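You operate a simulated robot arm through the tools that you are given. There is no shell and no other tool. Be economical: measure what you need, move in short steps, check, and stop when the job is done.

You run a simulated robot arm. Do the job below in one go: nothing can be reset, and whatever is moved stays where it is left.

JOB
Swish the foam off both toys in the bath, then drain the tub.
Fine: the orange ring and the purple rope, back in their places on the grate; the red lever opens the drain; wait till the tub is empty; blue lever stays off.

It is judged by the outcome, as a careful person would: the job done as asked, and still so three seconds after it is handed in. It fails if anything else is knocked over, pushed out of place, dropped, spilled or broken.

ROBOT AND FRAMES
A 6-joint arm with a fingered hand on a trunk, on a base that drives. Base frame: it is fixed to the floor where the robot stands at the start and does not move with it; the origin is under the middle of the robot, x ahead of it, y to its left, z up. Lengths are in m, angles in rad, forces in N, time in s.
With the tool pointing down near the work surface it reaches from about 0.24 to 0.68 m from the robot's upright axis, wherever it stands. Its first joint turns from -2.897 to 2.897 rad. Places, roughly: blue lever [0.8, 0.6, 1.3]; level strip [0.9, 0.6, 0.7]. Payload 4 kg.
Tool frame: the origin (TCP) lies between the finger pads and is the grasp point; the fingertips stand 0.026 m ahead of it; z points along the fingers, y is the line along which they close. The gripper opens to 0.148 m. The gripper's body begins 0.073 m behind the TCP. The gripper is a hand of 3 fingers: y runs from the thumb to the fingers, the wrist lies at [0, 0, -0.239] in the tool frame, and closing takes about 1.5 s.
Orientation is that of the tool frame in the base frame, as [roll, pitch, yaw] about the fixed x, y, z axes, in that order (R = Rz(yaw) Ry(pitch) Rx(roll)). With the fingers straight down and closing along the base's y, the tool's x points along the base's -x, its y along +y and its z along -z.

CONTROLS
- The arm moves only by the tool apply_moves. Its argument "series" is a list that holds one entry, the list of rows, each a list of 7 numbers: the turn, a rotation vector about the base's x, y, z in rad, then the shift along the base's x, y, z in cm, then the finger opening in cm, from 0 to 14.8. In form: [[[ax, ay, az, x, y, z, hand], ...]]. A call has 1 to 10 rows; each row shifts and turns the commanded pose from where the row before left it. Each row takes 0.2 s and may step no farther than 0.05 m and 0.15 rad from the row before; otherwise, or with a gripper value out of range, the whole call is refused. A pose out of reach is approached as far as the arm can. The call stops where the force on the tool passes 50 N (or 10 N more than at its start, if that is more) or the arm is blocked; 0.2 s more then pass. Each finger travels about 0.153 m/s and halts on what it meets, pressing with about 31 N; the grip force reading is that of the motor and also rises with nothing between the fingers. The clock runs only during rows and for 0.2 s after the last one: add rows that do not move to give the fingers time. The reply holds the time, the measured pose of the TCP, the force on the tool along the base axes, the opening and the grip force, in the units named above and with some noise, with the torque about the TCP (base axes, N m) and any sound that the robot's microphone picked up, and new pictures: "show" is both (left out), scene, wrist or none.
- Cameras (640 x 400 px; columns grow to the right, rows downward): "scene" is now at [0.0689, 0.2065, 1.4226]; the picture's right is [-0.06, -1.00, 0.00], its down [-0.59, 0.04, -0.80] and it looks along [0.80, -0.05, -0.60] (base axes); focal length 255 px, centre (320, 200). "wrist" rides on the gripper at [0.068, -0.039, -0.09] in the tool frame; the picture's right is [0.50, 0.87, 0.00], its down [-0.66, 0.38, -0.65] and it looks along [-0.57, 0.33, 0.76] (tool axes); focal length 222 px, centre (320, 200). There is no depth. A picture from a camera that has moved, and an enlarged one, comes with that camera's place and axes in the base frame and with its lens.
- slide_trunk(by): slides the trunk up (or, below 0, down) by that many m; the arm and the scene camera ride with it, the base frame stays. It gives what a move gives, with no picture.
- steer(legs): drives the robot by 1 to 6 legs, each [ahead, left, turn to the left] in m, m and rad, along the robot's own axes; the way and the turn of a leg run together, so that a leg with both is an arc; at most 1.5 m and 3.142 rad a leg. The arm and the cameras ride along, it lands a little off, and it stops where it bumps. It gives what a move gives, and a new picture of the scene camera.
- set_grasp(shape): the hand has 3 fingers and takes this shape, open, in about a second: jaw (thumb against the fingers, like two jaws); tri (thumb and two fingers); tip (a fingertip pinch); poke (one finger out to press); point (the index stretched); flat (the hand flat); cup (the hand cupped); fist (a fist). The gripper value then closes the fingers along that shape, each until it touches; the sizes above hold for jaw. It gives what a move gives, with no picture.
- turn_head(pan, tilt): turns the head with the scene camera to pan (to the left, within 2.094 rad either way) and tilt (down, from -0.506 to 1.204), counted from straight ahead of the robot. It gives what a move gives, and a new picture of the scene camera.
- inspect(camera, box): a new picture of the part [left, top, right, bottom] of that camera's present view, enlarged. No time passes.
- finish_job(): hands the job in; it is judged then, once.

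Work in short steps. Places have to be worked out from the pictures, the camera data and where the tool is seen: move nearer, look again, correct. Check each grasp and each placing, and mend what went wrong. You have 120 turns and 260 pictures in all, those below and enlarged ones among them. Open the gripper and draw the arm clear of the work before you hand the job in, unless the task says otherwise; then end with one line.

The tools are called after ">>>" by a JSON object that holds its "op" and its "data". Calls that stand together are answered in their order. apply_moves: Moves the arm, as the interface text tells. Its arguments: {"type":"object","properties":{"series":{"type":"array","items":{"type":"array","items":{"type":"array","items":{"type":"number"}}}},"show":{"type":"string","enum":["both","scene","wrist","none"]}},"required":["series"]} The other tools are called the same way: slide_trunk (by) slides the trunk up or down; set_grasp (shape) gives the hand a shape; steer (legs) drives the base; turn_head (pan, tilt) turns the head that bears the scene camera; inspect (camera, box) takes an enlarged picture of a part of a camera's view; finish_job () hands the job in.

At the start:

```text
t: 0.0
position: [0.5016, 0.2052, 1.0486]
tool_rot: [3.141, 0.0, 3.141]
wrist_force: [-0.4, 0.7, 0.0]
moment: [0.03, 0.01, -0.03]
opening: 0.148
gripper_force: 0.0
shape: jaw
trunk travel left (down, up): [-0.15, 0.167]
robot x, y, heading: [0.0036, 0.003, -0.002]
head pan, tilt: [-0.063, 0.637]
```

scene: 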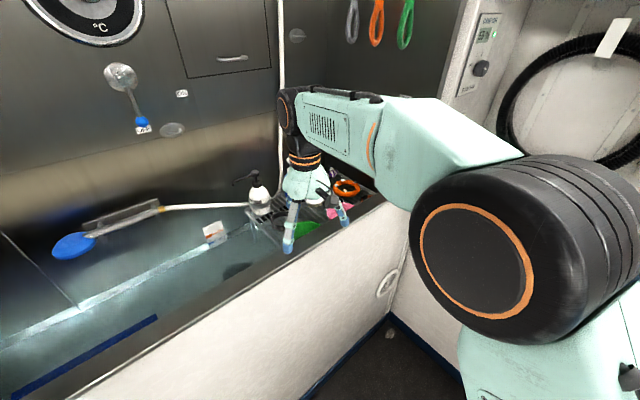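
wrist: 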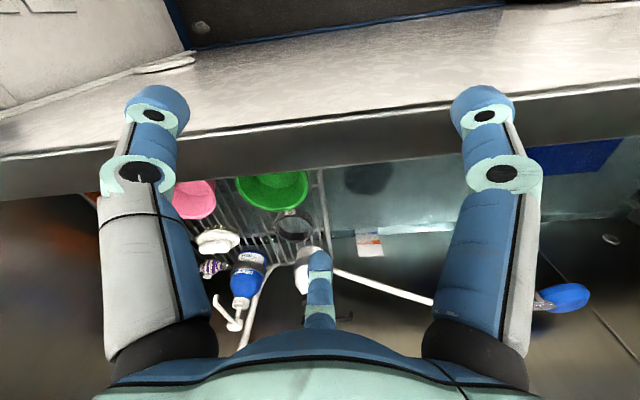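

The tub is ahead and to the left, with a grate on the right. I'll enlarge the views to find the ring, the rope and the levers.

>>> {"op": "inspect", "data": {"camera": "scene", "box": [200, 140, 400, 265]}}

>>> {"op": "inspect", "data": {"camera": "wrist", "box": [80, 130, 400, 330]}}

>>> {"op": "turn_head", "data": {"pan": 0.6, "tilt": 0.5}}

```text
3.20 times, centred on (300, 202) of scene
camera zoom: at [0.0689, 0.2065, 1.4226], right [-0.06, -1.0, 0.0], down [-0.59, 0.04, -0.8], along [0.8, -0.05, -0.6], focal length 816 px, centre (384, 192)
```

zoom: 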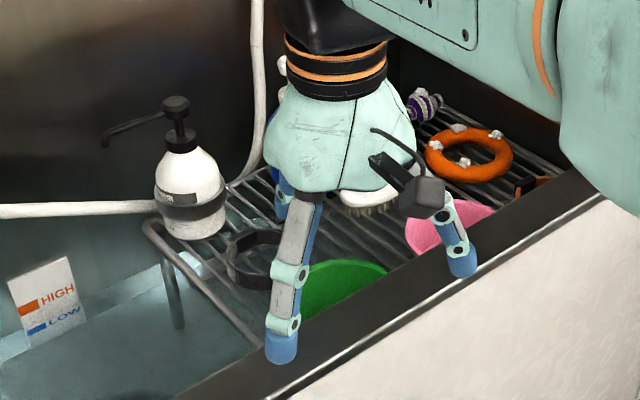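

```text
2.00 times, centred on (240, 230) of wrist
camera zoom: at [0.4349, 0.1663, 1.1392], right [-0.5, 0.87, 0.0], down [0.66, 0.38, 0.65], along [0.57, 0.33, -0.76], focal length 444 px, centre (480, 140)
```

zoom: 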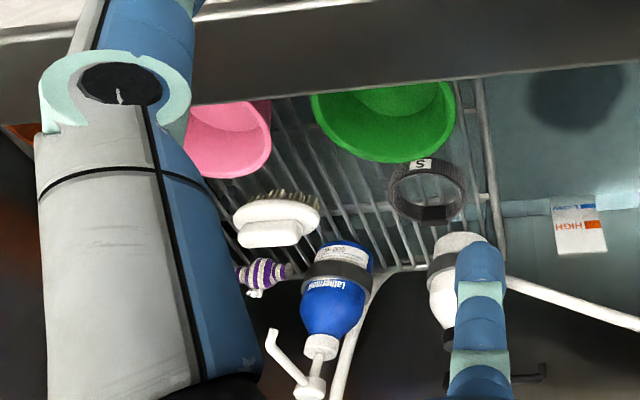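

```text
t: 1.0
position: [0.501, 0.2058, 1.048]
tool_rot: [-3.141, 0.001, -3.141]
wrist_force: [0.1, -0.1, 0.1]
moment: [0.01, 0.0, -0.02]
opening: 0.1478
gripper_force: 0.0
shape: jaw
trunk travel left (down, up): [-0.15, 0.167]
robot x, y, heading: [-0.0023, -0.0067, 0.003]
head pan, tilt: [0.6, 0.499]
camera scene: at [0.057, 0.2632, 1.4349], right [0.56, -0.83, 0.0], down [-0.4, -0.27, -0.88], along [0.72, 0.5, -0.48], focal length 255 px, centre (320, 200)
```

scene: 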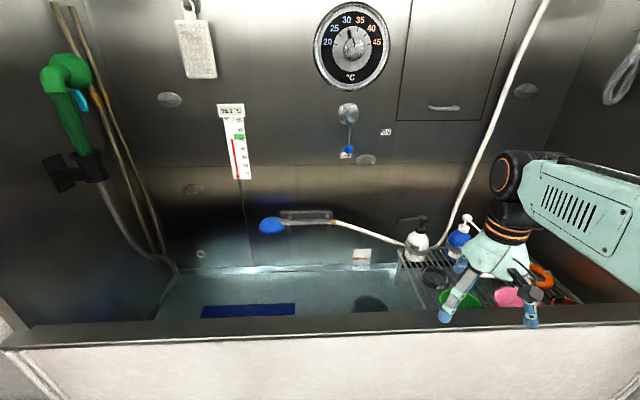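

The tub with water runs left, and the blue lever is on the back wall below the dial. I still need to find the red lever, so I'll enlarge details and look right.

>>> {"op": "inspect", "data": {"camera": "scene", "box": [200, 80, 420, 300]}}

>>> {"op": "turn_head", "data": {"pan": -0.5, "tilt": 0.6}}

>>> {"op": "turn_head", "data": {"pan": 0.1, "tilt": 1.1}}

```text
1.82 times, centred on (310, 190) of scene
camera zoom: at [0.057, 0.2632, 1.4349], right [0.56, -0.83, 0.0], down [-0.4, -0.27, -0.88], along [0.72, 0.5, -0.48], focal length 464 px, centre (338, 218)
```

zoom: 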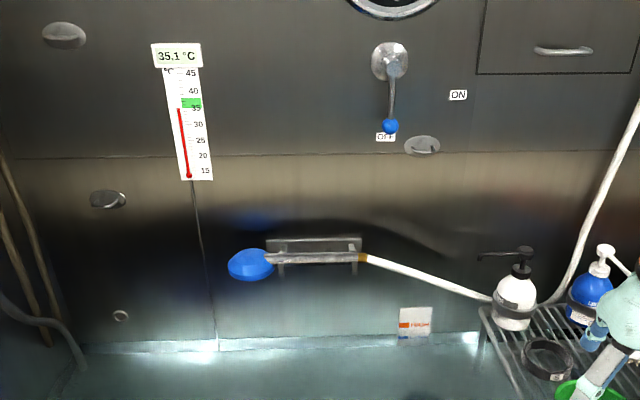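

```text
t: 2.4
position: [0.5028, 0.2065, 1.048]
tool_rot: [3.141, 0.0, -3.141]
wrist_force: [-0.8, -0.2, 0.5]
moment: [-0.02, -0.01, 0.02]
opening: 0.1481
gripper_force: 0.0
shape: jaw
trunk travel left (down, up): [-0.15, 0.167]
robot x, y, heading: [0.0006, 0.002, 0.002]
head pan, tilt: [-0.499, 0.6]
camera scene: at [0.0595, 0.1697, 1.4258], right [-0.48, -0.88, 0.0], down [-0.5, 0.27, -0.83], along [0.72, -0.39, -0.56], focal length 255 px, centre (320, 200)
```

scene: 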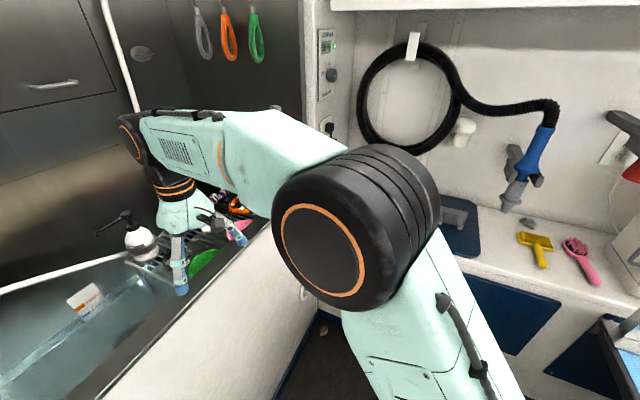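

```text
t: 3.4
position: [0.5016, 0.2062, 1.0488]
tool_rot: [-3.141, 0.001, -3.14]
wrist_force: [0.2, 0.4, 0.1]
moment: [0.02, 0.04, -0.01]
opening: 0.1478
gripper_force: 0.1
shape: jaw
trunk travel left (down, up): [-0.15, 0.167]
robot x, y, heading: [0.0032, -0.0053, -0.001]
head pan, tilt: [0.099, 1.1]
camera scene: at [0.0447, 0.2181, 1.3873], right [0.1, -1.0, 0.0], down [-0.89, -0.09, -0.45], along [0.45, 0.04, -0.89], focal length 255 px, centre (320, 200)
```

scene: 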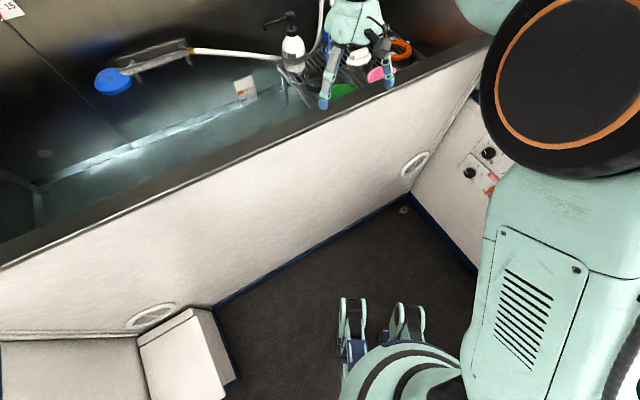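

Something red shows at the right wall, low down beside the elbow, so I'll enlarge it. I'll also look further left for the red lever.

>>> {"op": "inspect", "data": {"camera": "scene", "box": [380, 80, 540, 220]}}

>>> {"op": "inspect", "data": {"camera": "scene", "box": [250, 0, 470, 130]}}

>>> {"op": "turn_head", "data": {"pan": 1.1, "tilt": 0.7}}

>>> {"op": "turn_head", "data": {"pan": -0.9, "tilt": 0.9}}

```text
2.86 times, centred on (460, 150) of scene
camera zoom: at [0.0447, 0.2181, 1.3873], right [0.1, -1.0, 0.0], down [-0.89, -0.09, -0.45], along [0.45, 0.04, -0.89], focal length 729 px, centre (-80, 343)
```

zoom: 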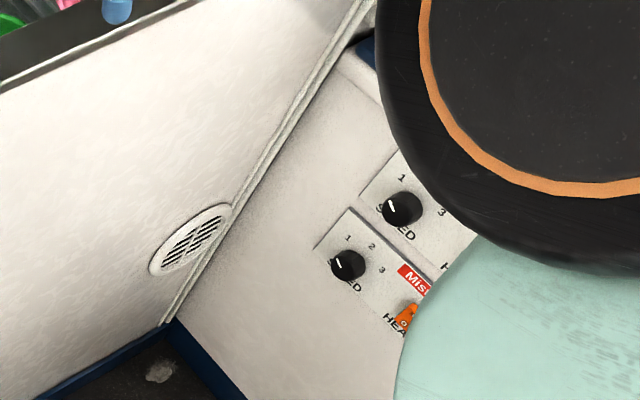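

```text
2.91 times, centred on (360, 65) of scene
camera zoom: at [0.0447, 0.2181, 1.3873], right [0.1, -1.0, 0.0], down [-0.89, -0.09, -0.45], along [0.45, 0.04, -0.89], focal length 742 px, centre (204, 593)
```

zoom: 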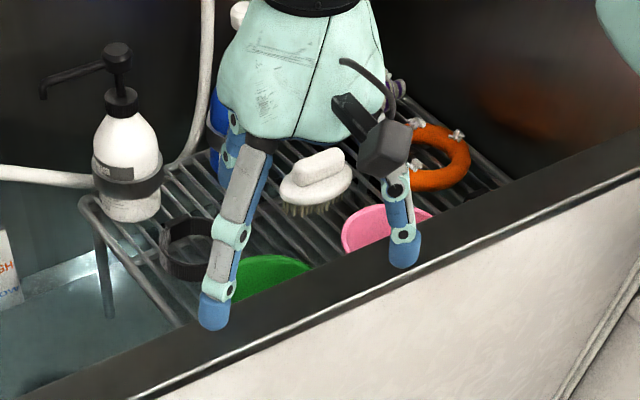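

```text
t: 4.6
position: [0.5029, 0.2058, 1.048]
tool_rot: [3.141, 0.001, -3.141]
wrist_force: [0.3, 0.1, 0.9]
moment: [-0.01, 0.02, -0.02]
opening: 0.148
gripper_force: 0.2
shape: jaw
trunk travel left (down, up): [-0.15, 0.167]
robot x, y, heading: [0.0038, 0.0008, -0.003]
head pan, tilt: [1.1, 0.7]
camera scene: at [0.0205, 0.2875, 1.4172], right [0.89, -0.45, 0.0], down [-0.29, -0.57, -0.76], along [0.35, 0.68, -0.64], focal length 255 px, centre (320, 200)
```

scene: 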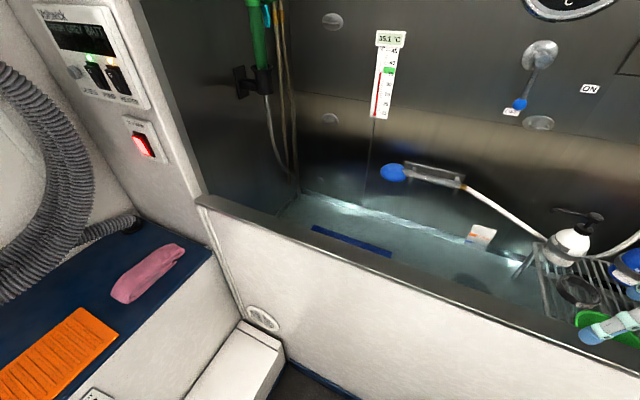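

```text
t: 6.6
position: [0.5022, 0.2056, 1.0479]
tool_rot: [-3.141, -0.001, -3.142]
wrist_force: [0.0, -0.3, 0.0]
moment: [0.01, -0.02, -0.01]
opening: 0.1481
gripper_force: 0.0
shape: jaw
trunk travel left (down, up): [-0.15, 0.167]
robot x, y, heading: [-0.0007, -0.0011, 0.002]
head pan, tilt: [-0.901, 0.901]
camera scene: at [0.0288, 0.1528, 1.4011], right [-0.78, -0.62, 0.0], down [-0.49, 0.61, -0.62], along [0.39, -0.49, -0.78], focal length 255 px, centre (320, 200)
```

scene: 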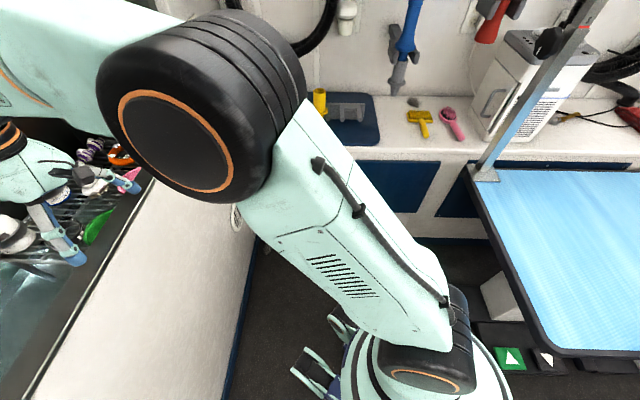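

The tub runs diagonally: its long axis is about [0.56,-0.83] and its inward normal about [0.83,0.56]. I'll turn the robot to face it and shift right toward the grate, then look again.

>>> {"op": "steer", "data": {"legs": [[0, 0, 0.59]]}}

>>> {"op": "turn_head", "data": {"pan": -0.4, "tilt": 0.8}}

```text
t: 8.6
position: [0.3019, 0.4502, 1.0498]
tool_rot: [3.14, 0.0, -2.553]
wrist_force: [0.1, -0.2, 0.3]
moment: [-0.02, 0.0, 0.01]
opening: 0.148
gripper_force: 0.1
shape: jaw
trunk travel left (down, up): [-0.15, 0.167]
robot x, y, heading: [-0.0036, -0.0023, 0.587]
head pan, tilt: [-0.901, 0.901]
camera scene: at [-0.06, 0.1432, 1.4011], right [-0.31, -0.95, 0.0], down [-0.75, 0.24, -0.62], along [0.59, -0.19, -0.78], focal length 255 px, centre (320, 200)
```

scene: 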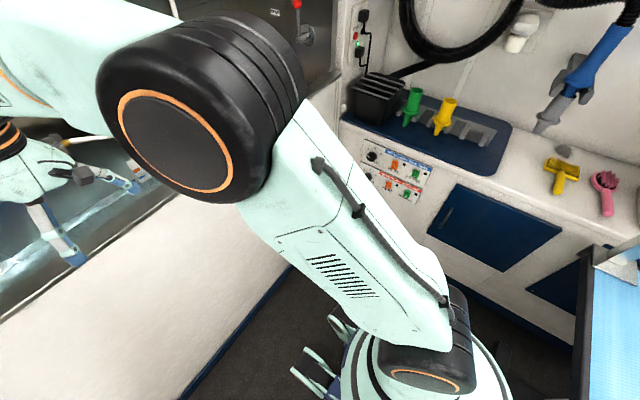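

```text
t: 9.5
position: [0.3033, 0.4504, 1.0483]
tool_rot: [3.141, 0.0, -2.552]
wrist_force: [0.1, 0.2, -0.2]
moment: [0.02, 0.01, -0.01]
opening: 0.1481
gripper_force: 0.1
shape: jaw
trunk travel left (down, up): [-0.15, 0.167]
robot x, y, heading: [-0.0036, -0.0052, 0.593]
head pan, tilt: [-0.4, 0.799]
camera scene: at [-0.0526, 0.1815, 1.409], right [0.19, -0.98, 0.0], down [-0.7, -0.13, -0.7], along [0.68, 0.13, -0.72], focal length 255 px, centre (320, 200)
```

scene: 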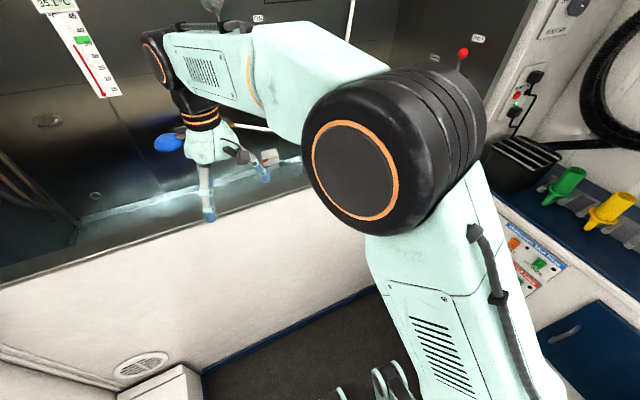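

The red lever shows on the tub's right end wall. I'll look at it more closely.

>>> {"op": "inspect", "data": {"camera": "scene", "box": [390, 10, 510, 85]}}

>>> {"op": "turn_head", "data": {"pan": -0.6, "tilt": 0.3}}

```text
5.33 times, centred on (450, 48) of scene
camera zoom: at [-0.0526, 0.1815, 1.409], right [0.19, -0.98, 0.0], down [-0.7, -0.13, -0.7], along [0.68, 0.13, -0.72], focal length 1361 px, centre (-373, 1013)
```

zoom: 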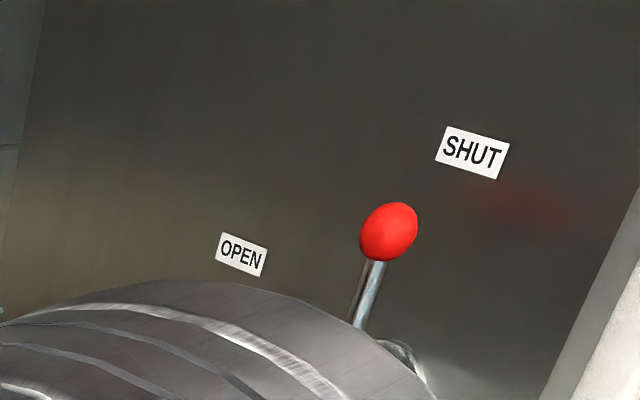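

```text
t: 10.4
position: [0.3018, 0.4512, 1.0491]
tool_rot: [-3.139, 0.0, -2.55]
wrist_force: [0.1, 0.2, -0.4]
moment: [-0.01, 0.0, -0.02]
opening: 0.1479
gripper_force: 0.0
shape: jaw
trunk travel left (down, up): [-0.15, 0.167]
robot x, y, heading: [0.0005, -0.0024, 0.594]
head pan, tilt: [-0.6, 0.3]
camera scene: at [-0.0384, 0.1654, 1.4533], right [-0.01, -1.0, 0.0], down [-0.3, 0.0, -0.95], along [0.95, -0.01, -0.3], focal length 255 px, centre (320, 200)
```

scene: 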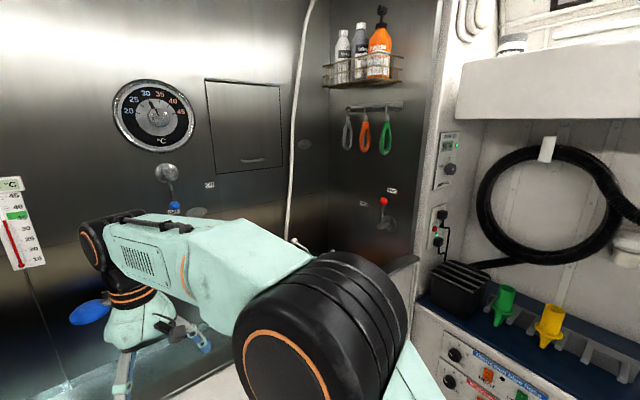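

The red lever pivots on the right end wall, shut when upright and open toward the back. I'll raise the hand a bit, then drive right toward the grate and partly forward.

>>> {"op": "apply_moves", "data": {"series": [[[0, 0, 0, 0, 0, 4, 14.8], [0, 0, 0, 0, 0, 4, 14.8], [0, 0, 0, 0, 0, 4, 14.8]]], "show": "none"}}

>>> {"op": "steer", "data": {"legs": [[0, -0.33, 0], [0.12, 0, 0]]}}

>>> {"op": "turn_head", "data": {"pan": 0.0, "tilt": 0.9}}

```text
t: 11.2
position: [0.3031, 0.448, 1.1694]
tool_rot: [-3.141, -0.001, -2.552]
wrist_force: [0.1, 0.2, 0.2]
moment: [0.01, -0.01, 0.0]
opening: 0.1479
gripper_force: 0.0
shape: jaw
trunk travel left (down, up): [-0.15, 0.167]
robot x, y, heading: [0.0031, -0.0016, 0.589]
head pan, tilt: [-0.6, 0.3]
```

```text
t: 15.6
position: [0.5902, 0.2407, 1.1685]
tool_rot: [-3.141, -0.001, -2.558]
wrist_force: [0.2, -0.6, 0.3]
moment: [0.03, 0.03, -0.02]
opening: 0.1479
gripper_force: 0.0
shape: jaw
trunk travel left (down, up): [-0.15, 0.167]
robot x, y, heading: [0.2832, -0.207, 0.58]
head pan, tilt: [-0.6, 0.3]
camera scene: at [0.2464, -0.0408, 1.4533], right [-0.02, -1.0, 0.0], down [-0.3, 0.01, -0.96], along [0.95, -0.02, -0.3], focal length 255 px, centre (320, 200)
```

scene: 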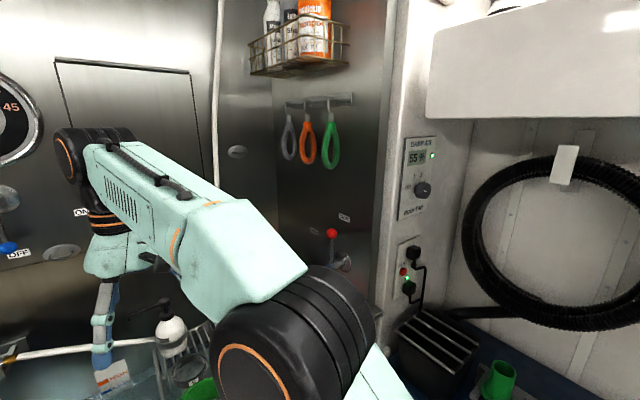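

```text
t: 16.6
position: [0.5891, 0.2383, 1.168]
tool_rot: [-3.141, 0.0, -2.557]
wrist_force: [1.0, 0.2, -0.3]
moment: [-0.03, -0.03, 0.01]
opening: 0.1482
gripper_force: 0.0
shape: jaw
trunk travel left (down, up): [-0.15, 0.167]
robot x, y, heading: [0.2813, -0.2091, 0.583]
head pan, tilt: [0.0, 0.901]
camera scene: at [0.2152, 0.0017, 1.4011], right [0.55, -0.84, 0.0], down [-0.65, -0.43, -0.62], along [0.52, 0.34, -0.78], focal length 255 px, centre (320, 200)
```

scene: 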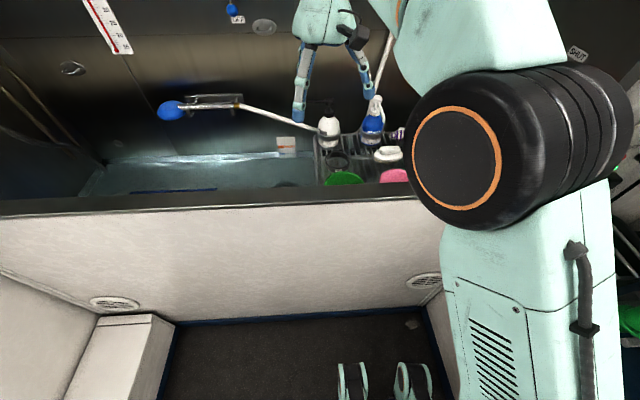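

The objects lie around n≈0.9–1.05 ahead, out of reach from here. I'll drive about 0.15 m closer and slightly right, then look straight down with the wrist camera.

>>> {"op": "steer", "data": {"legs": [[0.14, 0, 0], [0, -0.06, 0]]}}

```text
t: 18.7
position: [0.738, 0.2666, 1.1689]
tool_rot: [3.141, 0.0, -2.558]
wrist_force: [-0.7, -0.5, -1.1]
moment: [0.03, 0.0, -0.01]
opening: 0.1477
gripper_force: 0.1
shape: jaw
trunk travel left (down, up): [-0.15, 0.167]
robot x, y, heading: [0.4325, -0.1772, 0.585]
head pan, tilt: [0.0, 0.901]
camera scene: at [0.3645, 0.0295, 1.4011], right [0.55, -0.83, 0.0], down [-0.65, -0.43, -0.62], along [0.52, 0.34, -0.78], focal length 255 px, centre (320, 200)
```

scene: 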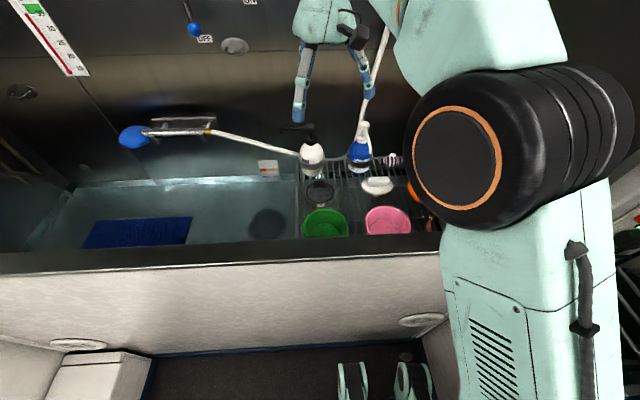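

The view is clear now. I'll swing the hand right over the grate at this height and look down with the wrist camera.

>>> {"op": "apply_moves", "data": {"series": [[[0, 0, 0, 2.6, -4.0, 0, 14.8], [0, 0, 0, 2.6, -4.0, 0, 14.8], [0, 0, 0, 2.6, -4.0, 0, 14.8], [0, 0, 0, 2.6, -4.0, 0, 14.8], [0, 0, 0, 2.6, -4.0, 0, 14.8], [0, 0, 0, 2.6, -4.0, 0, 14.8], [0, 0, 0, 2.6, -4.0, 0, 14.8]]]}}

```text
t: 20.3
position: [0.9178, -0.0114, 1.1666]
tool_rot: [3.141, 0.001, -2.555]
wrist_force: [-3.8, 5.0, -2.1]
moment: [0.15, 0.08, -0.05]
opening: 0.1473
gripper_force: 0.0
shape: jaw
trunk travel left (down, up): [-0.15, 0.167]
robot x, y, heading: [0.4308, -0.1808, 0.587]
head pan, tilt: [0.0, 0.901]
camera scene: at [0.363, 0.0312, 1.4008], right [0.55, -0.83, 0.0], down [-0.65, -0.43, -0.62], along [0.52, 0.34, -0.78], focal length 255 px, centre (320, 200)
camera wrist: at [0.8831, -0.0815, 1.2572], right [-0.9, 0.44, 0.0], down [0.34, 0.68, 0.65], along [0.29, 0.59, -0.76], focal length 222 px, centre (320, 200)
```

scene: 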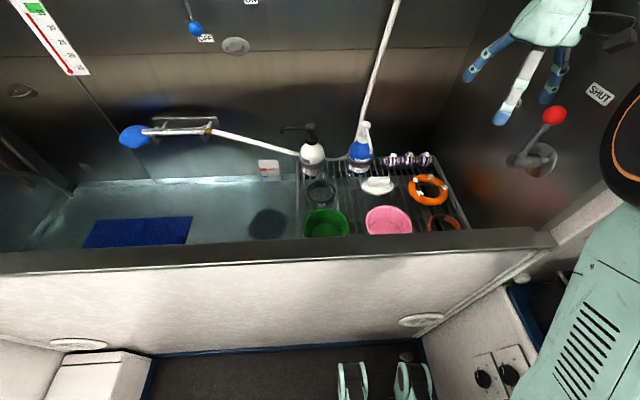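
wrist: 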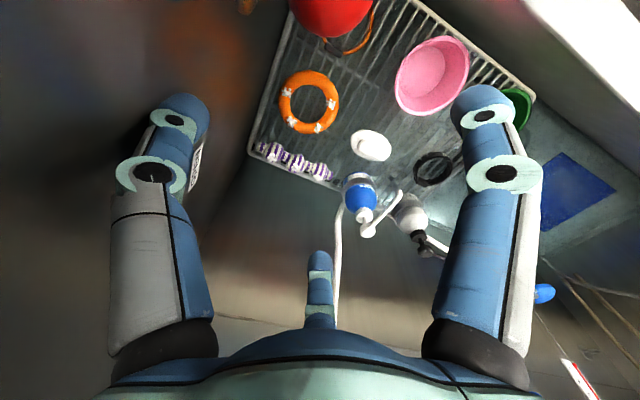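

I now have good sight of the ring, rope, red lever and grate. I'll enlarge both views for details and check that the hand isn't touching the lever.

>>> {"op": "inspect", "data": {"camera": "scene", "box": [290, 110, 470, 250]}}

>>> {"op": "inspect", "data": {"camera": "wrist", "box": [220, 0, 460, 260]}}

>>> {"op": "inspect", "data": {"camera": "scene", "box": [450, 0, 640, 200]}}

```text
2.86 times, centred on (380, 180) of scene
camera zoom: at [0.363, 0.0312, 1.4008], right [0.55, -0.83, 0.0], down [-0.65, -0.43, -0.62], along [0.52, 0.34, -0.78], focal length 729 px, centre (149, 257)
```

zoom: 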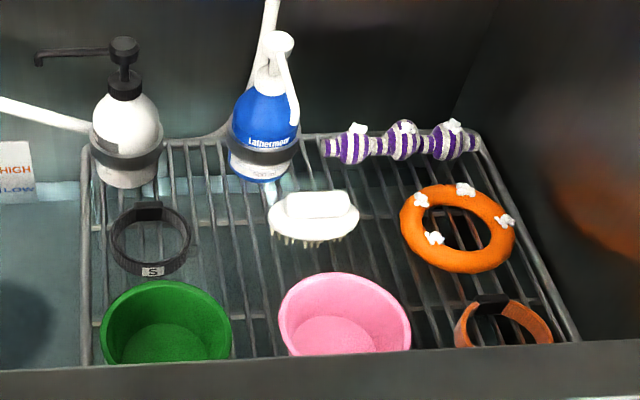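

```text
1.54 times, centred on (340, 130) of wrist
camera zoom: at [0.8831, -0.0815, 1.2572], right [-0.9, 0.44, 0.0], down [0.34, 0.68, 0.65], along [0.29, 0.59, -0.76], focal length 342 px, centre (289, 308)
```

zoom: 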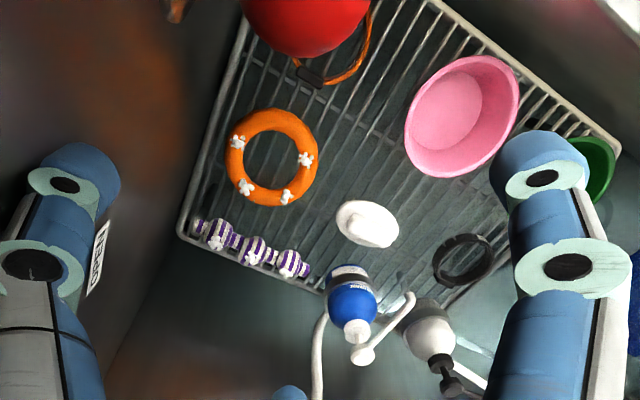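

```text
2.00 times, centred on (545, 100) of scene
camera zoom: at [0.363, 0.0312, 1.4008], right [0.55, -0.83, 0.0], down [-0.65, -0.43, -0.62], along [0.52, 0.34, -0.78], focal length 510 px, centre (-130, 400)
```

zoom: 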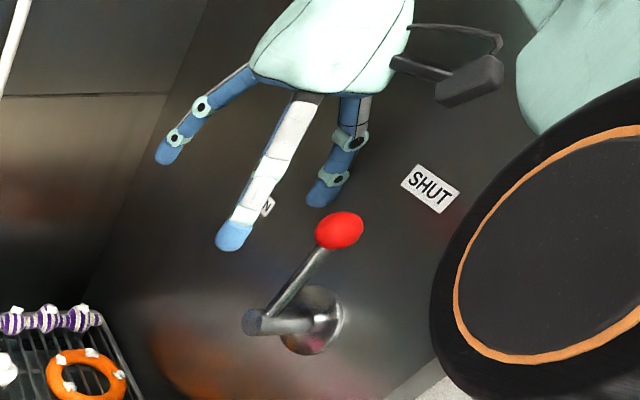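

The ring is near (0.966,0.035,0.80), diameter ~0.12. The rope's middle knob is near (1.046,0.13,0.82), with the back wall at n≈1.035. The lever ball, near (0.87,-0.083,1.166), is close to the hand, so I'll raise it and move left before turning the hand by -90° so the camera is on the left side.

>>> {"op": "apply_moves", "data": {"series": [[[0, 0, 0, 0, 0, 4, 14.8], [0, 0, 0, 0, 0, 4, 14.8], [0, 0, -0.14, -2.2, 3.3, 0, 14.8], [0, 0, -0.14, -2.2, 3.3, 0, 14.8], [0, 0, -0.14, -2.2, 3.3, 0, 14.8], [0, 0, -0.14, -2.2, 3.3, 0, 14.8], [0, 0, -0.14, -2.2, 3.3, 0, 14.8], [0, 0, -0.14, 0, 0, 0, 14.8], [0, 0, -0.14, 0, 0, 0, 14.8], [0, 0, -0.14, 0, 0, 0, 14.8]]], "show": "none"}}

>>> {"op": "apply_moves", "data": {"series": [[[0, 0, -0.15, 0, 0, 0, 14.8], [0, 0, -0.15, 0, 0, 0, 14.8], [0, 0, -0.15, 0, 0, 0, 14.8]]], "show": "scene"}}

>>> {"op": "steer", "data": {"legs": [[0, 0.14, 0], [0.06, 0, 0]]}}

```text
t: 22.5
position: [0.7978, 0.1493, 1.2341]
tool_rot: [3.141, 0.001, 2.603]
wrist_force: [-0.2, 0.7, -0.5]
moment: [-0.01, 0.02, 0.01]
opening: 0.1482
gripper_force: 0.0
shape: jaw
out of reach, approached as far as the arm can: row 2
trunk travel left (down, up): [-0.15, 0.167]
robot x, y, heading: [0.4347, -0.1788, 0.586]
head pan, tilt: [0.0, 0.901]
```

```text
t: 23.3
position: [0.7983, 0.1499, 1.2344]
tool_rot: [3.14, 0.001, 2.156]
wrist_force: [0.0, -0.6, -0.4]
moment: [0.03, 0.0, 0.01]
opening: 0.148
gripper_force: 0.1
shape: jaw
trunk travel left (down, up): [-0.15, 0.167]
robot x, y, heading: [0.4315, -0.1762, 0.586]
head pan, tilt: [0.0, 0.901]
camera scene: at [0.3641, 0.0299, 1.4011], right [0.55, -0.83, 0.0], down [-0.65, -0.43, -0.62], along [0.52, 0.34, -0.78], focal length 255 px, centre (320, 200)
```

scene: 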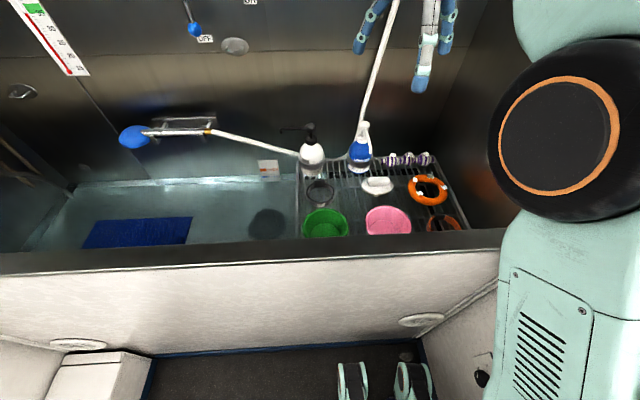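

```text
t: 25.6
position: [0.7359, 0.2685, 1.2341]
tool_rot: [-3.141, 0.0, 2.159]
wrist_force: [0.0, -0.2, 0.4]
moment: [0.01, -0.05, 0.02]
opening: 0.1479
gripper_force: 0.0
shape: jaw
trunk travel left (down, up): [-0.15, 0.167]
robot x, y, heading: [0.3672, -0.0585, 0.587]
head pan, tilt: [0.0, 0.901]
stopped in leg 2: the robot was blocked; the commanded pose is now the measured one
camera scene: at [0.3003, 0.148, 1.4011], right [0.55, -0.83, 0.0], down [-0.65, -0.43, -0.62], along [0.52, 0.34, -0.78], focal length 255 px, centre (320, 200)
```

scene: 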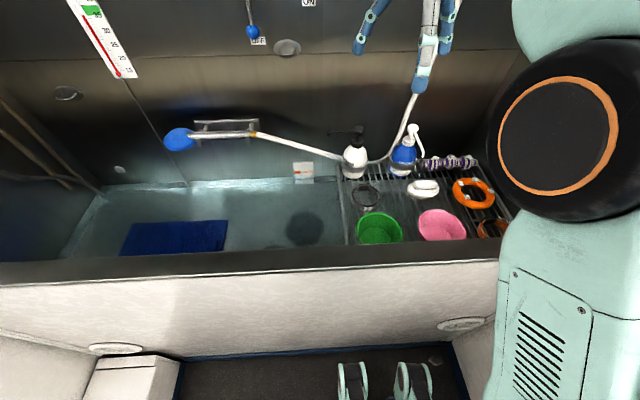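

The base stopped against the tub front, so this is as close as it gets. I'll move the hand over the ring, ending about z 1.08, and check.

>>> {"op": "apply_moves", "data": {"series": [[[0, 0, 0, 2.86, -2.92, -1.9, 14.8], [0, 0, 0, 2.86, -2.92, -1.9, 14.8], [0, 0, 0, 2.86, -2.92, -1.9, 14.8], [0, 0, 0, 2.86, -2.92, -1.9, 14.8], [0, 0, 0, 2.86, -2.92, -1.9, 14.8], [0, 0, 0, 2.86, -2.92, -1.9, 14.8], [0, 0, 0, 2.86, -2.92, -1.9, 14.8], [0, 0, 0, 2.86, -2.92, -1.9, 14.8]]]}}

```text
t: 27.4
position: [0.9639, 0.0331, 1.0789]
tool_rot: [-3.138, 0.0, 2.159]
wrist_force: [0.1, 0.3, 0.0]
moment: [0.0, 0.0, 0.05]
opening: 0.1477
gripper_force: 0.1
shape: jaw
trunk travel left (down, up): [-0.15, 0.167]
robot x, y, heading: [0.3695, -0.0607, 0.588]
head pan, tilt: [0.0, 0.901]
camera scene: at [0.3025, 0.1482, 1.4012], right [0.55, -0.83, 0.0], down [-0.65, -0.43, -0.62], along [0.52, 0.34, -0.78], focal length 255 px, centre (320, 200)
camera wrist: at [0.8958, 0.0674, 1.1703], right [0.44, 0.9, 0.0], down [0.68, -0.33, 0.65], along [0.58, -0.29, -0.76], focal length 222 px, centre (320, 200)
```

scene: 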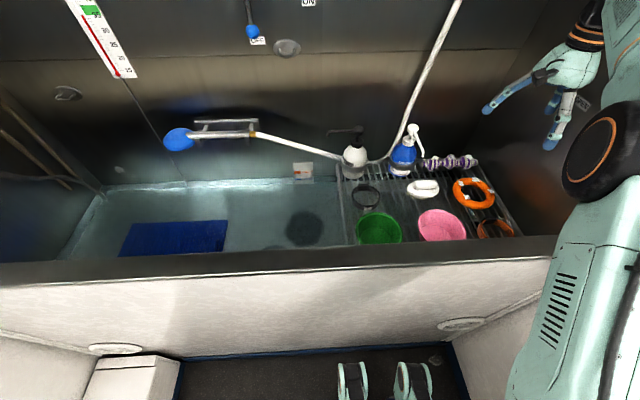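
wrist: 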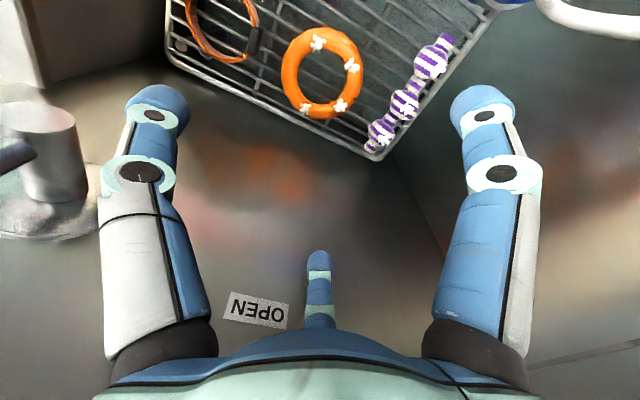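

The ring is centred under the hand. I'll descend to z≈0.90 and check.

>>> {"op": "apply_moves", "data": {"series": [[[0, 0, 0, -0.1, 0.1, -4.5, 14.8], [0, 0, 0, -0.1, 0.1, -4.5, 14.8], [0, 0, 0, 0, 0, -4.5, 14.8], [0, 0, 0, 0, 0, -4, 14.8]]]}}

>>> {"op": "inspect", "data": {"camera": "scene", "box": [400, 80, 600, 260]}}

```text
t: 28.4
position: [0.9613, 0.0386, 0.9042]
tool_rot: [-3.141, -0.001, 2.159]
wrist_force: [-0.5, 0.7, -0.2]
moment: [-0.03, -0.03, -0.01]
opening: 0.148
gripper_force: 0.1
shape: jaw
trunk travel left (down, up): [-0.15, 0.167]
robot x, y, heading: [0.3689, -0.0571, 0.583]
head pan, tilt: [0.0, 0.901]
camera scene: at [0.3017, 0.1487, 1.4011], right [0.55, -0.83, 0.0], down [-0.65, -0.43, -0.62], along [0.52, 0.34, -0.78], focal length 255 px, centre (320, 200)
camera wrist: at [0.8932, 0.0733, 0.9944], right [0.44, 0.9, 0.0], down [0.68, -0.33, 0.65], along [0.58, -0.29, -0.76], focal length 222 px, centre (320, 200)
```

scene: 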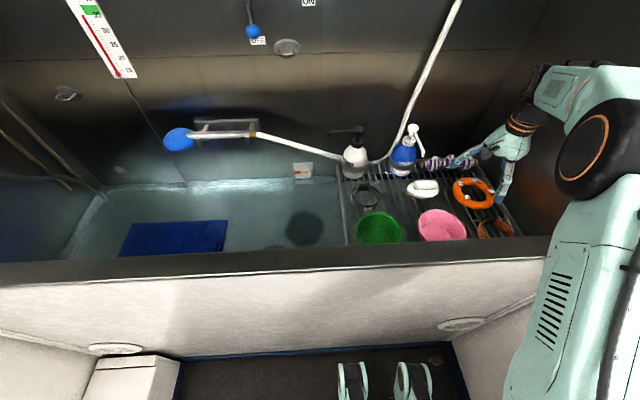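
wrist: 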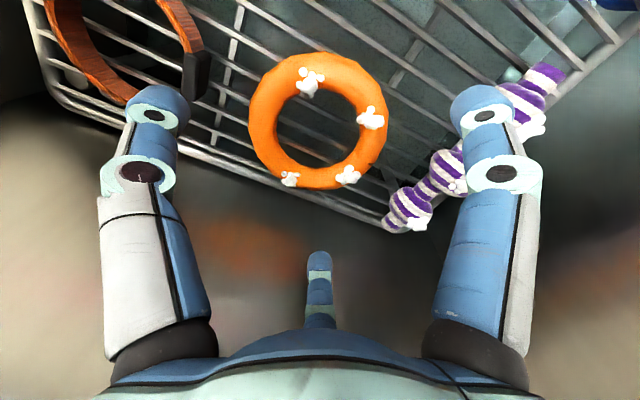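

```text
2.22 times, centred on (500, 170) of scene
camera zoom: at [0.3017, 0.1487, 1.4011], right [0.55, -0.83, 0.0], down [-0.65, -0.43, -0.62], along [0.52, 0.34, -0.78], focal length 567 px, centre (-80, 267)
```

zoom: 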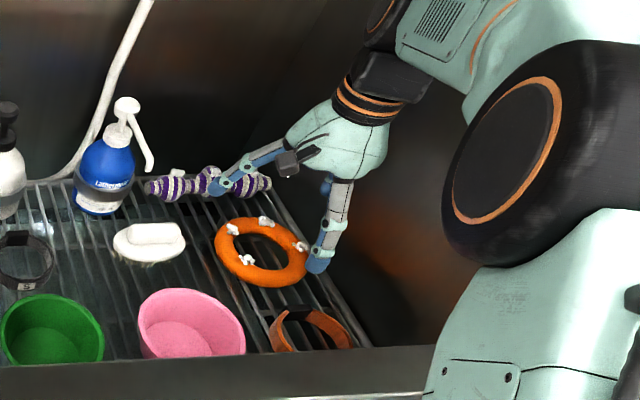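

The three fingers sit about 0.09 m around the ring (radius 0.06), clear of the rope and strap. I'll lower to z≈0.825, then look before closing.

>>> {"op": "apply_moves", "data": {"series": [[[0, 0, 0, 0, 0, -4.0, 14.8], [0, 0, 0, 0, 0, -3.0, 14.8], [0, 0, 0, 0, 0, -1.0, 14.8]]]}}

>>> {"op": "inspect", "data": {"camera": "scene", "box": [400, 100, 560, 260]}}

```text
t: 29.2
position: [0.9611, 0.0376, 0.8273]
tool_rot: [-3.139, 0.0, 2.158]
wrist_force: [0.6, 1.0, 0.2]
moment: [-0.01, -0.02, 0.03]
opening: 0.1477
gripper_force: 0.1
shape: jaw
trunk travel left (down, up): [-0.15, 0.167]
robot x, y, heading: [0.3678, -0.0604, 0.584]
head pan, tilt: [0.0, 0.901]
camera scene: at [0.3014, 0.1486, 1.4011], right [0.55, -0.83, 0.0], down [-0.65, -0.43, -0.62], along [0.52, 0.34, -0.78], focal length 255 px, centre (320, 200)
camera wrist: at [0.8936, 0.0732, 0.9175], right [0.44, 0.9, 0.0], down [0.68, -0.33, 0.65], along [0.58, -0.29, -0.76], focal length 222 px, centre (320, 200)
```

scene: 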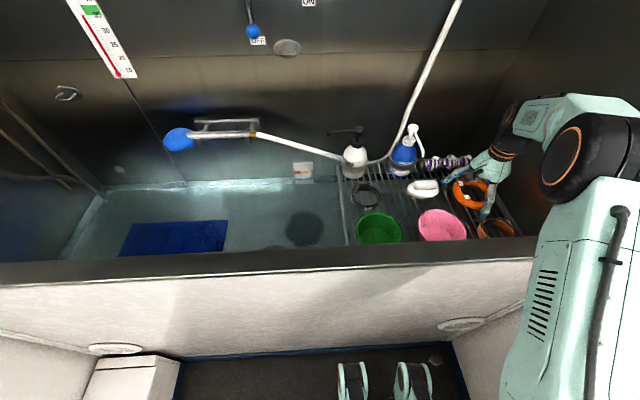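
wrist: 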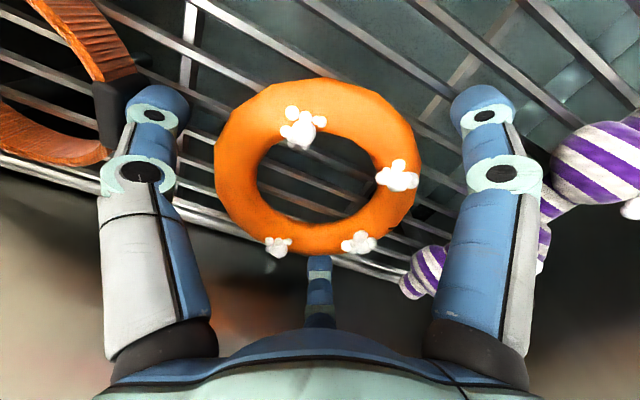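

```text
2.50 times, centred on (480, 180) of scene
camera zoom: at [0.3014, 0.1486, 1.4011], right [0.55, -0.83, 0.0], down [-0.65, -0.43, -0.62], along [0.52, 0.34, -0.78], focal length 638 px, centre (-80, 250)
```

zoom: 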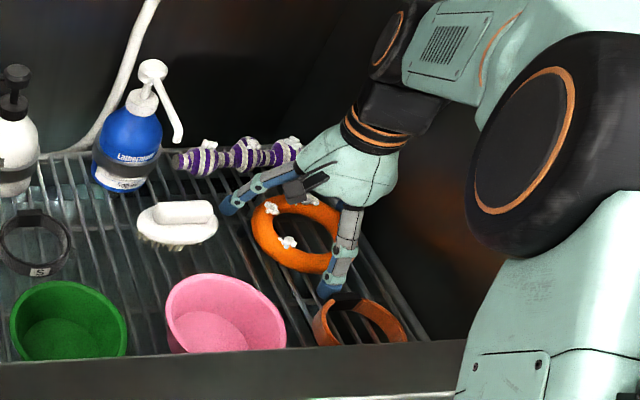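

The tips now reach about the ring's mid-height. I'll draw the fingers in a little so the thumb clears the strap, go down 1 cm more, then close.

>>> {"op": "apply_moves", "data": {"series": [[[0, 0, 0, 0, 0, 0, 13.0], [0, 0, 0, 0, 0, -0.6, 13.0], [0, 0, 0, 0, 0, -0.6, 13.0]]], "show": "wrist"}}

```text
t: 30.0
position: [0.9658, 0.0396, 0.8246]
tool_rot: [3.128, 0.006, 2.158]
wrist_force: [-1.8, 1.5, 20.0]
moment: [-0.01, 0.7, -0.1]
opening: 0.1296
gripper_force: 0.1
shape: jaw
trunk travel left (down, up): [-0.15, 0.167]
robot x, y, heading: [0.369, -0.0585, 0.585]
head pan, tilt: [0.0, 0.901]
stopped in row 3: the force on the tool passed its limit at 56 N (the readings are from after the stop); the commanded pose is now the measured one
camera wrist: at [0.896, 0.0739, 0.9146], right [0.44, 0.9, 0.01], down [0.67, -0.34, 0.66], along [0.6, -0.29, -0.75], focal length 222 px, centre (320, 200)
```

wrist: 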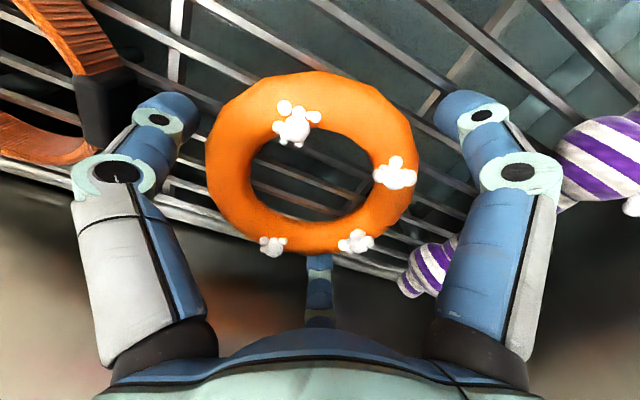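

The tips touched the grate. I'll lift 6 mm and close gently.

>>> {"op": "apply_moves", "data": {"series": [[[0, 0, 0, -0.3, -0.2, 0.6, 13.0], [0, 0, 0, 0, 0, 0.0, 11.5], [0, 0, 0, 0, 0, 0.0, 10.0], [0, 0, 0, 0, 0, 0, 9.0], [0, 0, 0, 0, 0, 0, 8.0], [0, 0, 0, 0, 0, 0, 8.0]]], "show": "wrist"}}

>>> {"op": "inspect", "data": {"camera": "scene", "box": [400, 100, 560, 260]}}

```text
t: 31.4
position: [0.9639, 0.0384, 0.8278]
tool_rot: [3.132, 0.003, 2.157]
wrist_force: [0.4, -0.2, -0.1]
moment: [-0.01, -0.01, 0.02]
opening: 0.11
gripper_force: 30.8
shape: jaw
trunk travel left (down, up): [-0.15, 0.167]
robot x, y, heading: [0.3698, -0.0588, 0.591]
head pan, tilt: [0.0, 0.901]
camera wrist: at [0.8938, 0.0718, 0.9185], right [0.44, 0.9, 0.01], down [0.67, -0.34, 0.66], along [0.59, -0.29, -0.75], focal length 222 px, centre (320, 200)
```

wrist: 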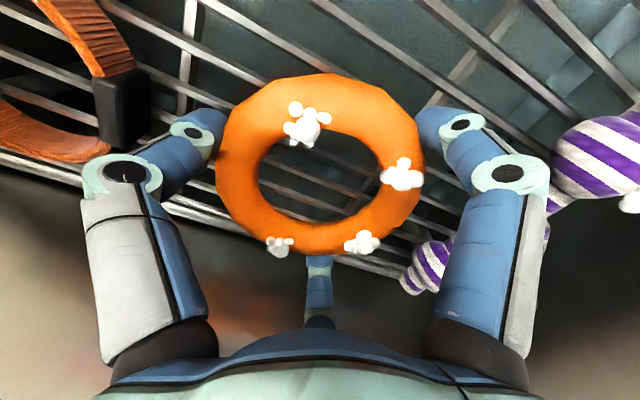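

```text
2.50 times, centred on (480, 180) of scene
camera zoom: at [0.3015, 0.1486, 1.4011], right [0.55, -0.83, 0.0], down [-0.65, -0.43, -0.62], along [0.52, 0.34, -0.78], focal length 638 px, centre (-80, 250)
```

zoom: 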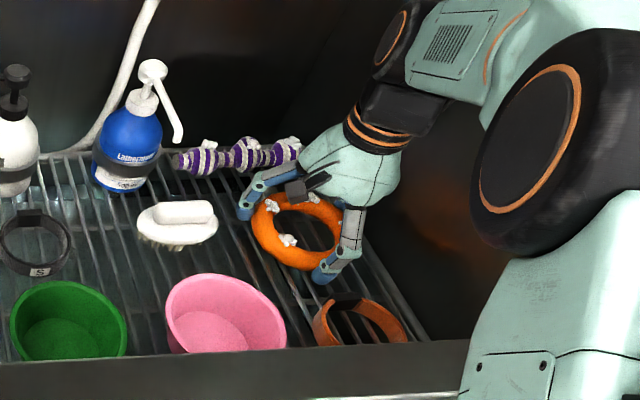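

All fingers are on the ring at 0.11 m with 31 N. I'll lift 6 cm and check.

>>> {"op": "apply_moves", "data": {"series": [[[0, 0, 0, 0, 0, 1.5, 7.0], [0, 0, 0, 0, 0, 2.0, 7.0], [0, 0, 0, 0, 0, 2.5, 7.0]]]}}

```text
t: 32.2
position: [0.9635, 0.0385, 0.885]
tool_rot: [3.134, 0.005, 2.157]
wrist_force: [-0.6, 1.1, 0.4]
moment: [0.01, 0.0, -0.01]
opening: 0.1099
gripper_force: 30.5
shape: jaw
trunk travel left (down, up): [-0.15, 0.167]
robot x, y, heading: [0.3678, -0.0603, 0.589]
head pan, tilt: [0.0, 0.901]
camera scene: at [0.3012, 0.1485, 1.4011], right [0.55, -0.83, 0.0], down [-0.65, -0.43, -0.62], along [0.52, 0.34, -0.78], focal length 255 px, centre (320, 200)
camera wrist: at [0.8933, 0.0719, 0.9766], right [0.44, 0.9, 0.01], down [0.67, -0.34, 0.66], along [0.59, -0.29, -0.75], focal length 222 px, centre (320, 200)
```

scene: 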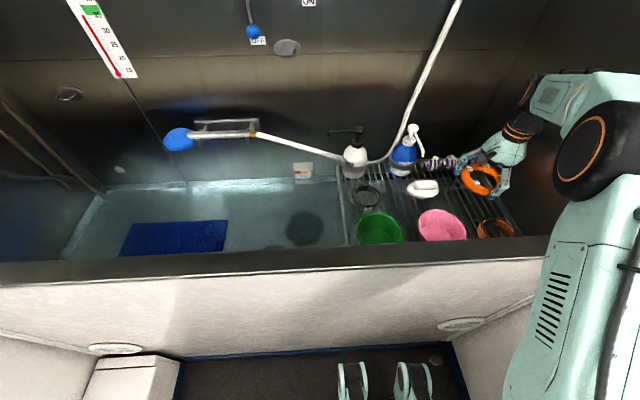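
wrist: 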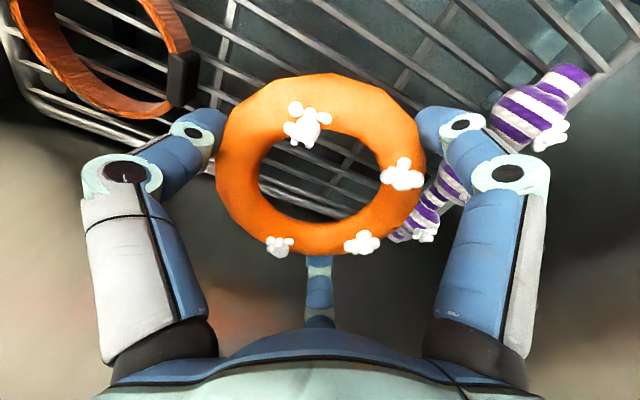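

The ring is held firmly. I'll raise it above the bottles and carry it left over the open water, around (0.64,0.485).

>>> {"op": "apply_moves", "data": {"series": [[[0, 0, 0, 0, 0, 4, 7], [0, 0, 0, 0, 0, 4, 7], [0, 0, 0, -0.3, 0.5, 4, 7], [0, 0, 0, -2.7, 3.7, 0, 7], [0, 0, 0, -2.7, 3.7, 0, 7], [0, 0, 0, -2.7, 3.7, 0, 7], [0, 0, 0, -2.7, 3.7, 0, 7], [0, 0, 0, -2.7, 3.7, 0, 7], [0, 0, 0, -2.7, 3.7, 0, 7], [0, 0, 0, -2.7, 3.7, 0, 7]]], "show": "none"}}

>>> {"op": "apply_moves", "data": {"series": [[[0, 0, 0, -2.7, 3.7, 0, 7], [0, 0, 0, -2.7, 3.7, 0, 7], [0, 0, 0, -2.7, 3.7, 0, 7], [0, 0, 0, -2.7, 3.7, 0, 7], [0, 0, 0, -2.5, 3.5, 0, 7]]]}}

```text
t: 34.4
position: [0.7672, 0.3027, 1.0072]
tool_rot: [3.133, 0.005, 2.156]
wrist_force: [0.4, 0.1, -2.0]
moment: [0.0, 0.05, -0.01]
opening: 0.1099
gripper_force: 31.0
shape: jaw
trunk travel left (down, up): [-0.15, 0.167]
robot x, y, heading: [0.3664, -0.0641, 0.587]
head pan, tilt: [0.0, 0.901]
```

```text
t: 35.6
position: [0.6338, 0.4879, 1.0071]
tool_rot: [3.134, 0.006, 2.158]
wrist_force: [-0.5, 0.0, -1.4]
moment: [-0.02, -0.01, 0.0]
opening: 0.1094
gripper_force: 30.8
shape: jaw
trunk travel left (down, up): [-0.15, 0.167]
robot x, y, heading: [0.3708, -0.0623, 0.586]
head pan, tilt: [0.0, 0.901]
camera scene: at [0.3011, 0.1495, 1.4009], right [0.55, -0.83, 0.0], down [-0.65, -0.43, -0.62], along [0.52, 0.34, -0.78], focal length 255 px, centre (320, 200)
camera wrist: at [0.5643, 0.5226, 1.0973], right [0.44, 0.9, 0.0], down [0.67, -0.34, 0.66], along [0.59, -0.29, -0.75], focal length 222 px, centre (320, 200)
```

scene: 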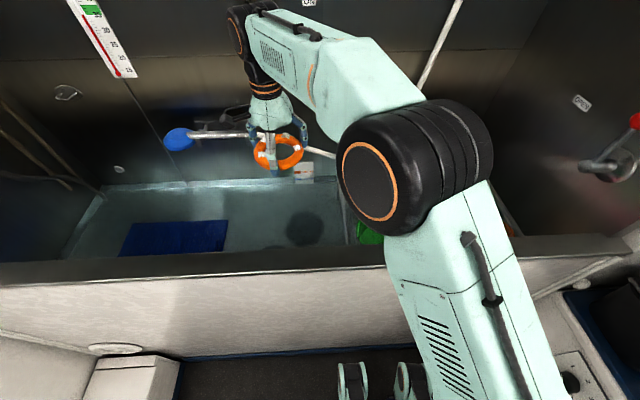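
wrist: 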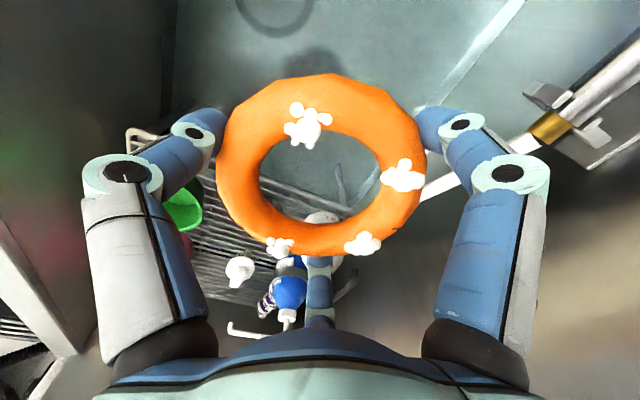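

The ring is over open water. I'll descend in stages and watch clearance to the rim and the wand holder.

>>> {"op": "apply_moves", "data": {"series": [[[0, 0, 0, 0, 0, -4.5, 7], [0, 0, 0, 0, 0, -4.5, 7], [0, 0, 0, 0, 0, -4.5, 7], [0, 0, 0, 0, 0, -4.5, 7], [0, 0, 0, 0, 0, -4.0, 7]]]}}

```text
t: 36.8
position: [0.6364, 0.4851, 0.7876]
tool_rot: [3.131, 0.005, 2.158]
wrist_force: [-0.2, 0.9, -0.9]
moment: [-0.02, -0.01, 0.01]
opening: 0.1098
gripper_force: 30.8
shape: jaw
trunk travel left (down, up): [-0.15, 0.167]
robot x, y, heading: [0.367, -0.0597, 0.589]
head pan, tilt: [0.0, 0.901]
camera scene: at [0.3016, 0.149, 1.401], right [0.55, -0.83, 0.0], down [-0.65, -0.43, -0.62], along [0.52, 0.34, -0.78], focal length 255 px, centre (320, 200)
camera wrist: at [0.5661, 0.5186, 0.878], right [0.44, 0.9, 0.0], down [0.67, -0.34, 0.66], along [0.59, -0.29, -0.75], focal length 222 px, centre (320, 200)
```

scene: 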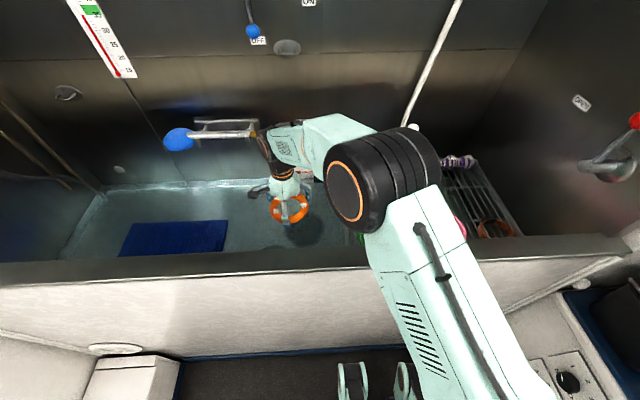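
wrist: 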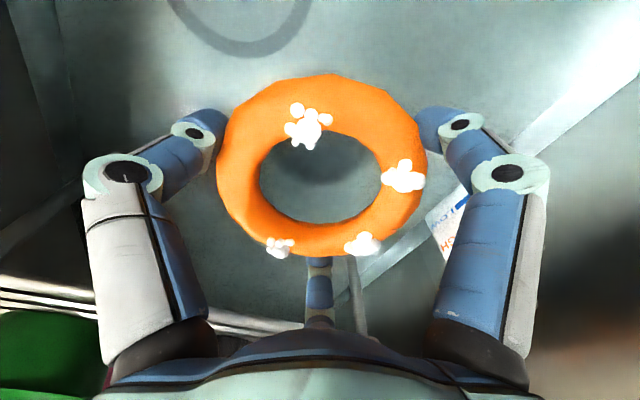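

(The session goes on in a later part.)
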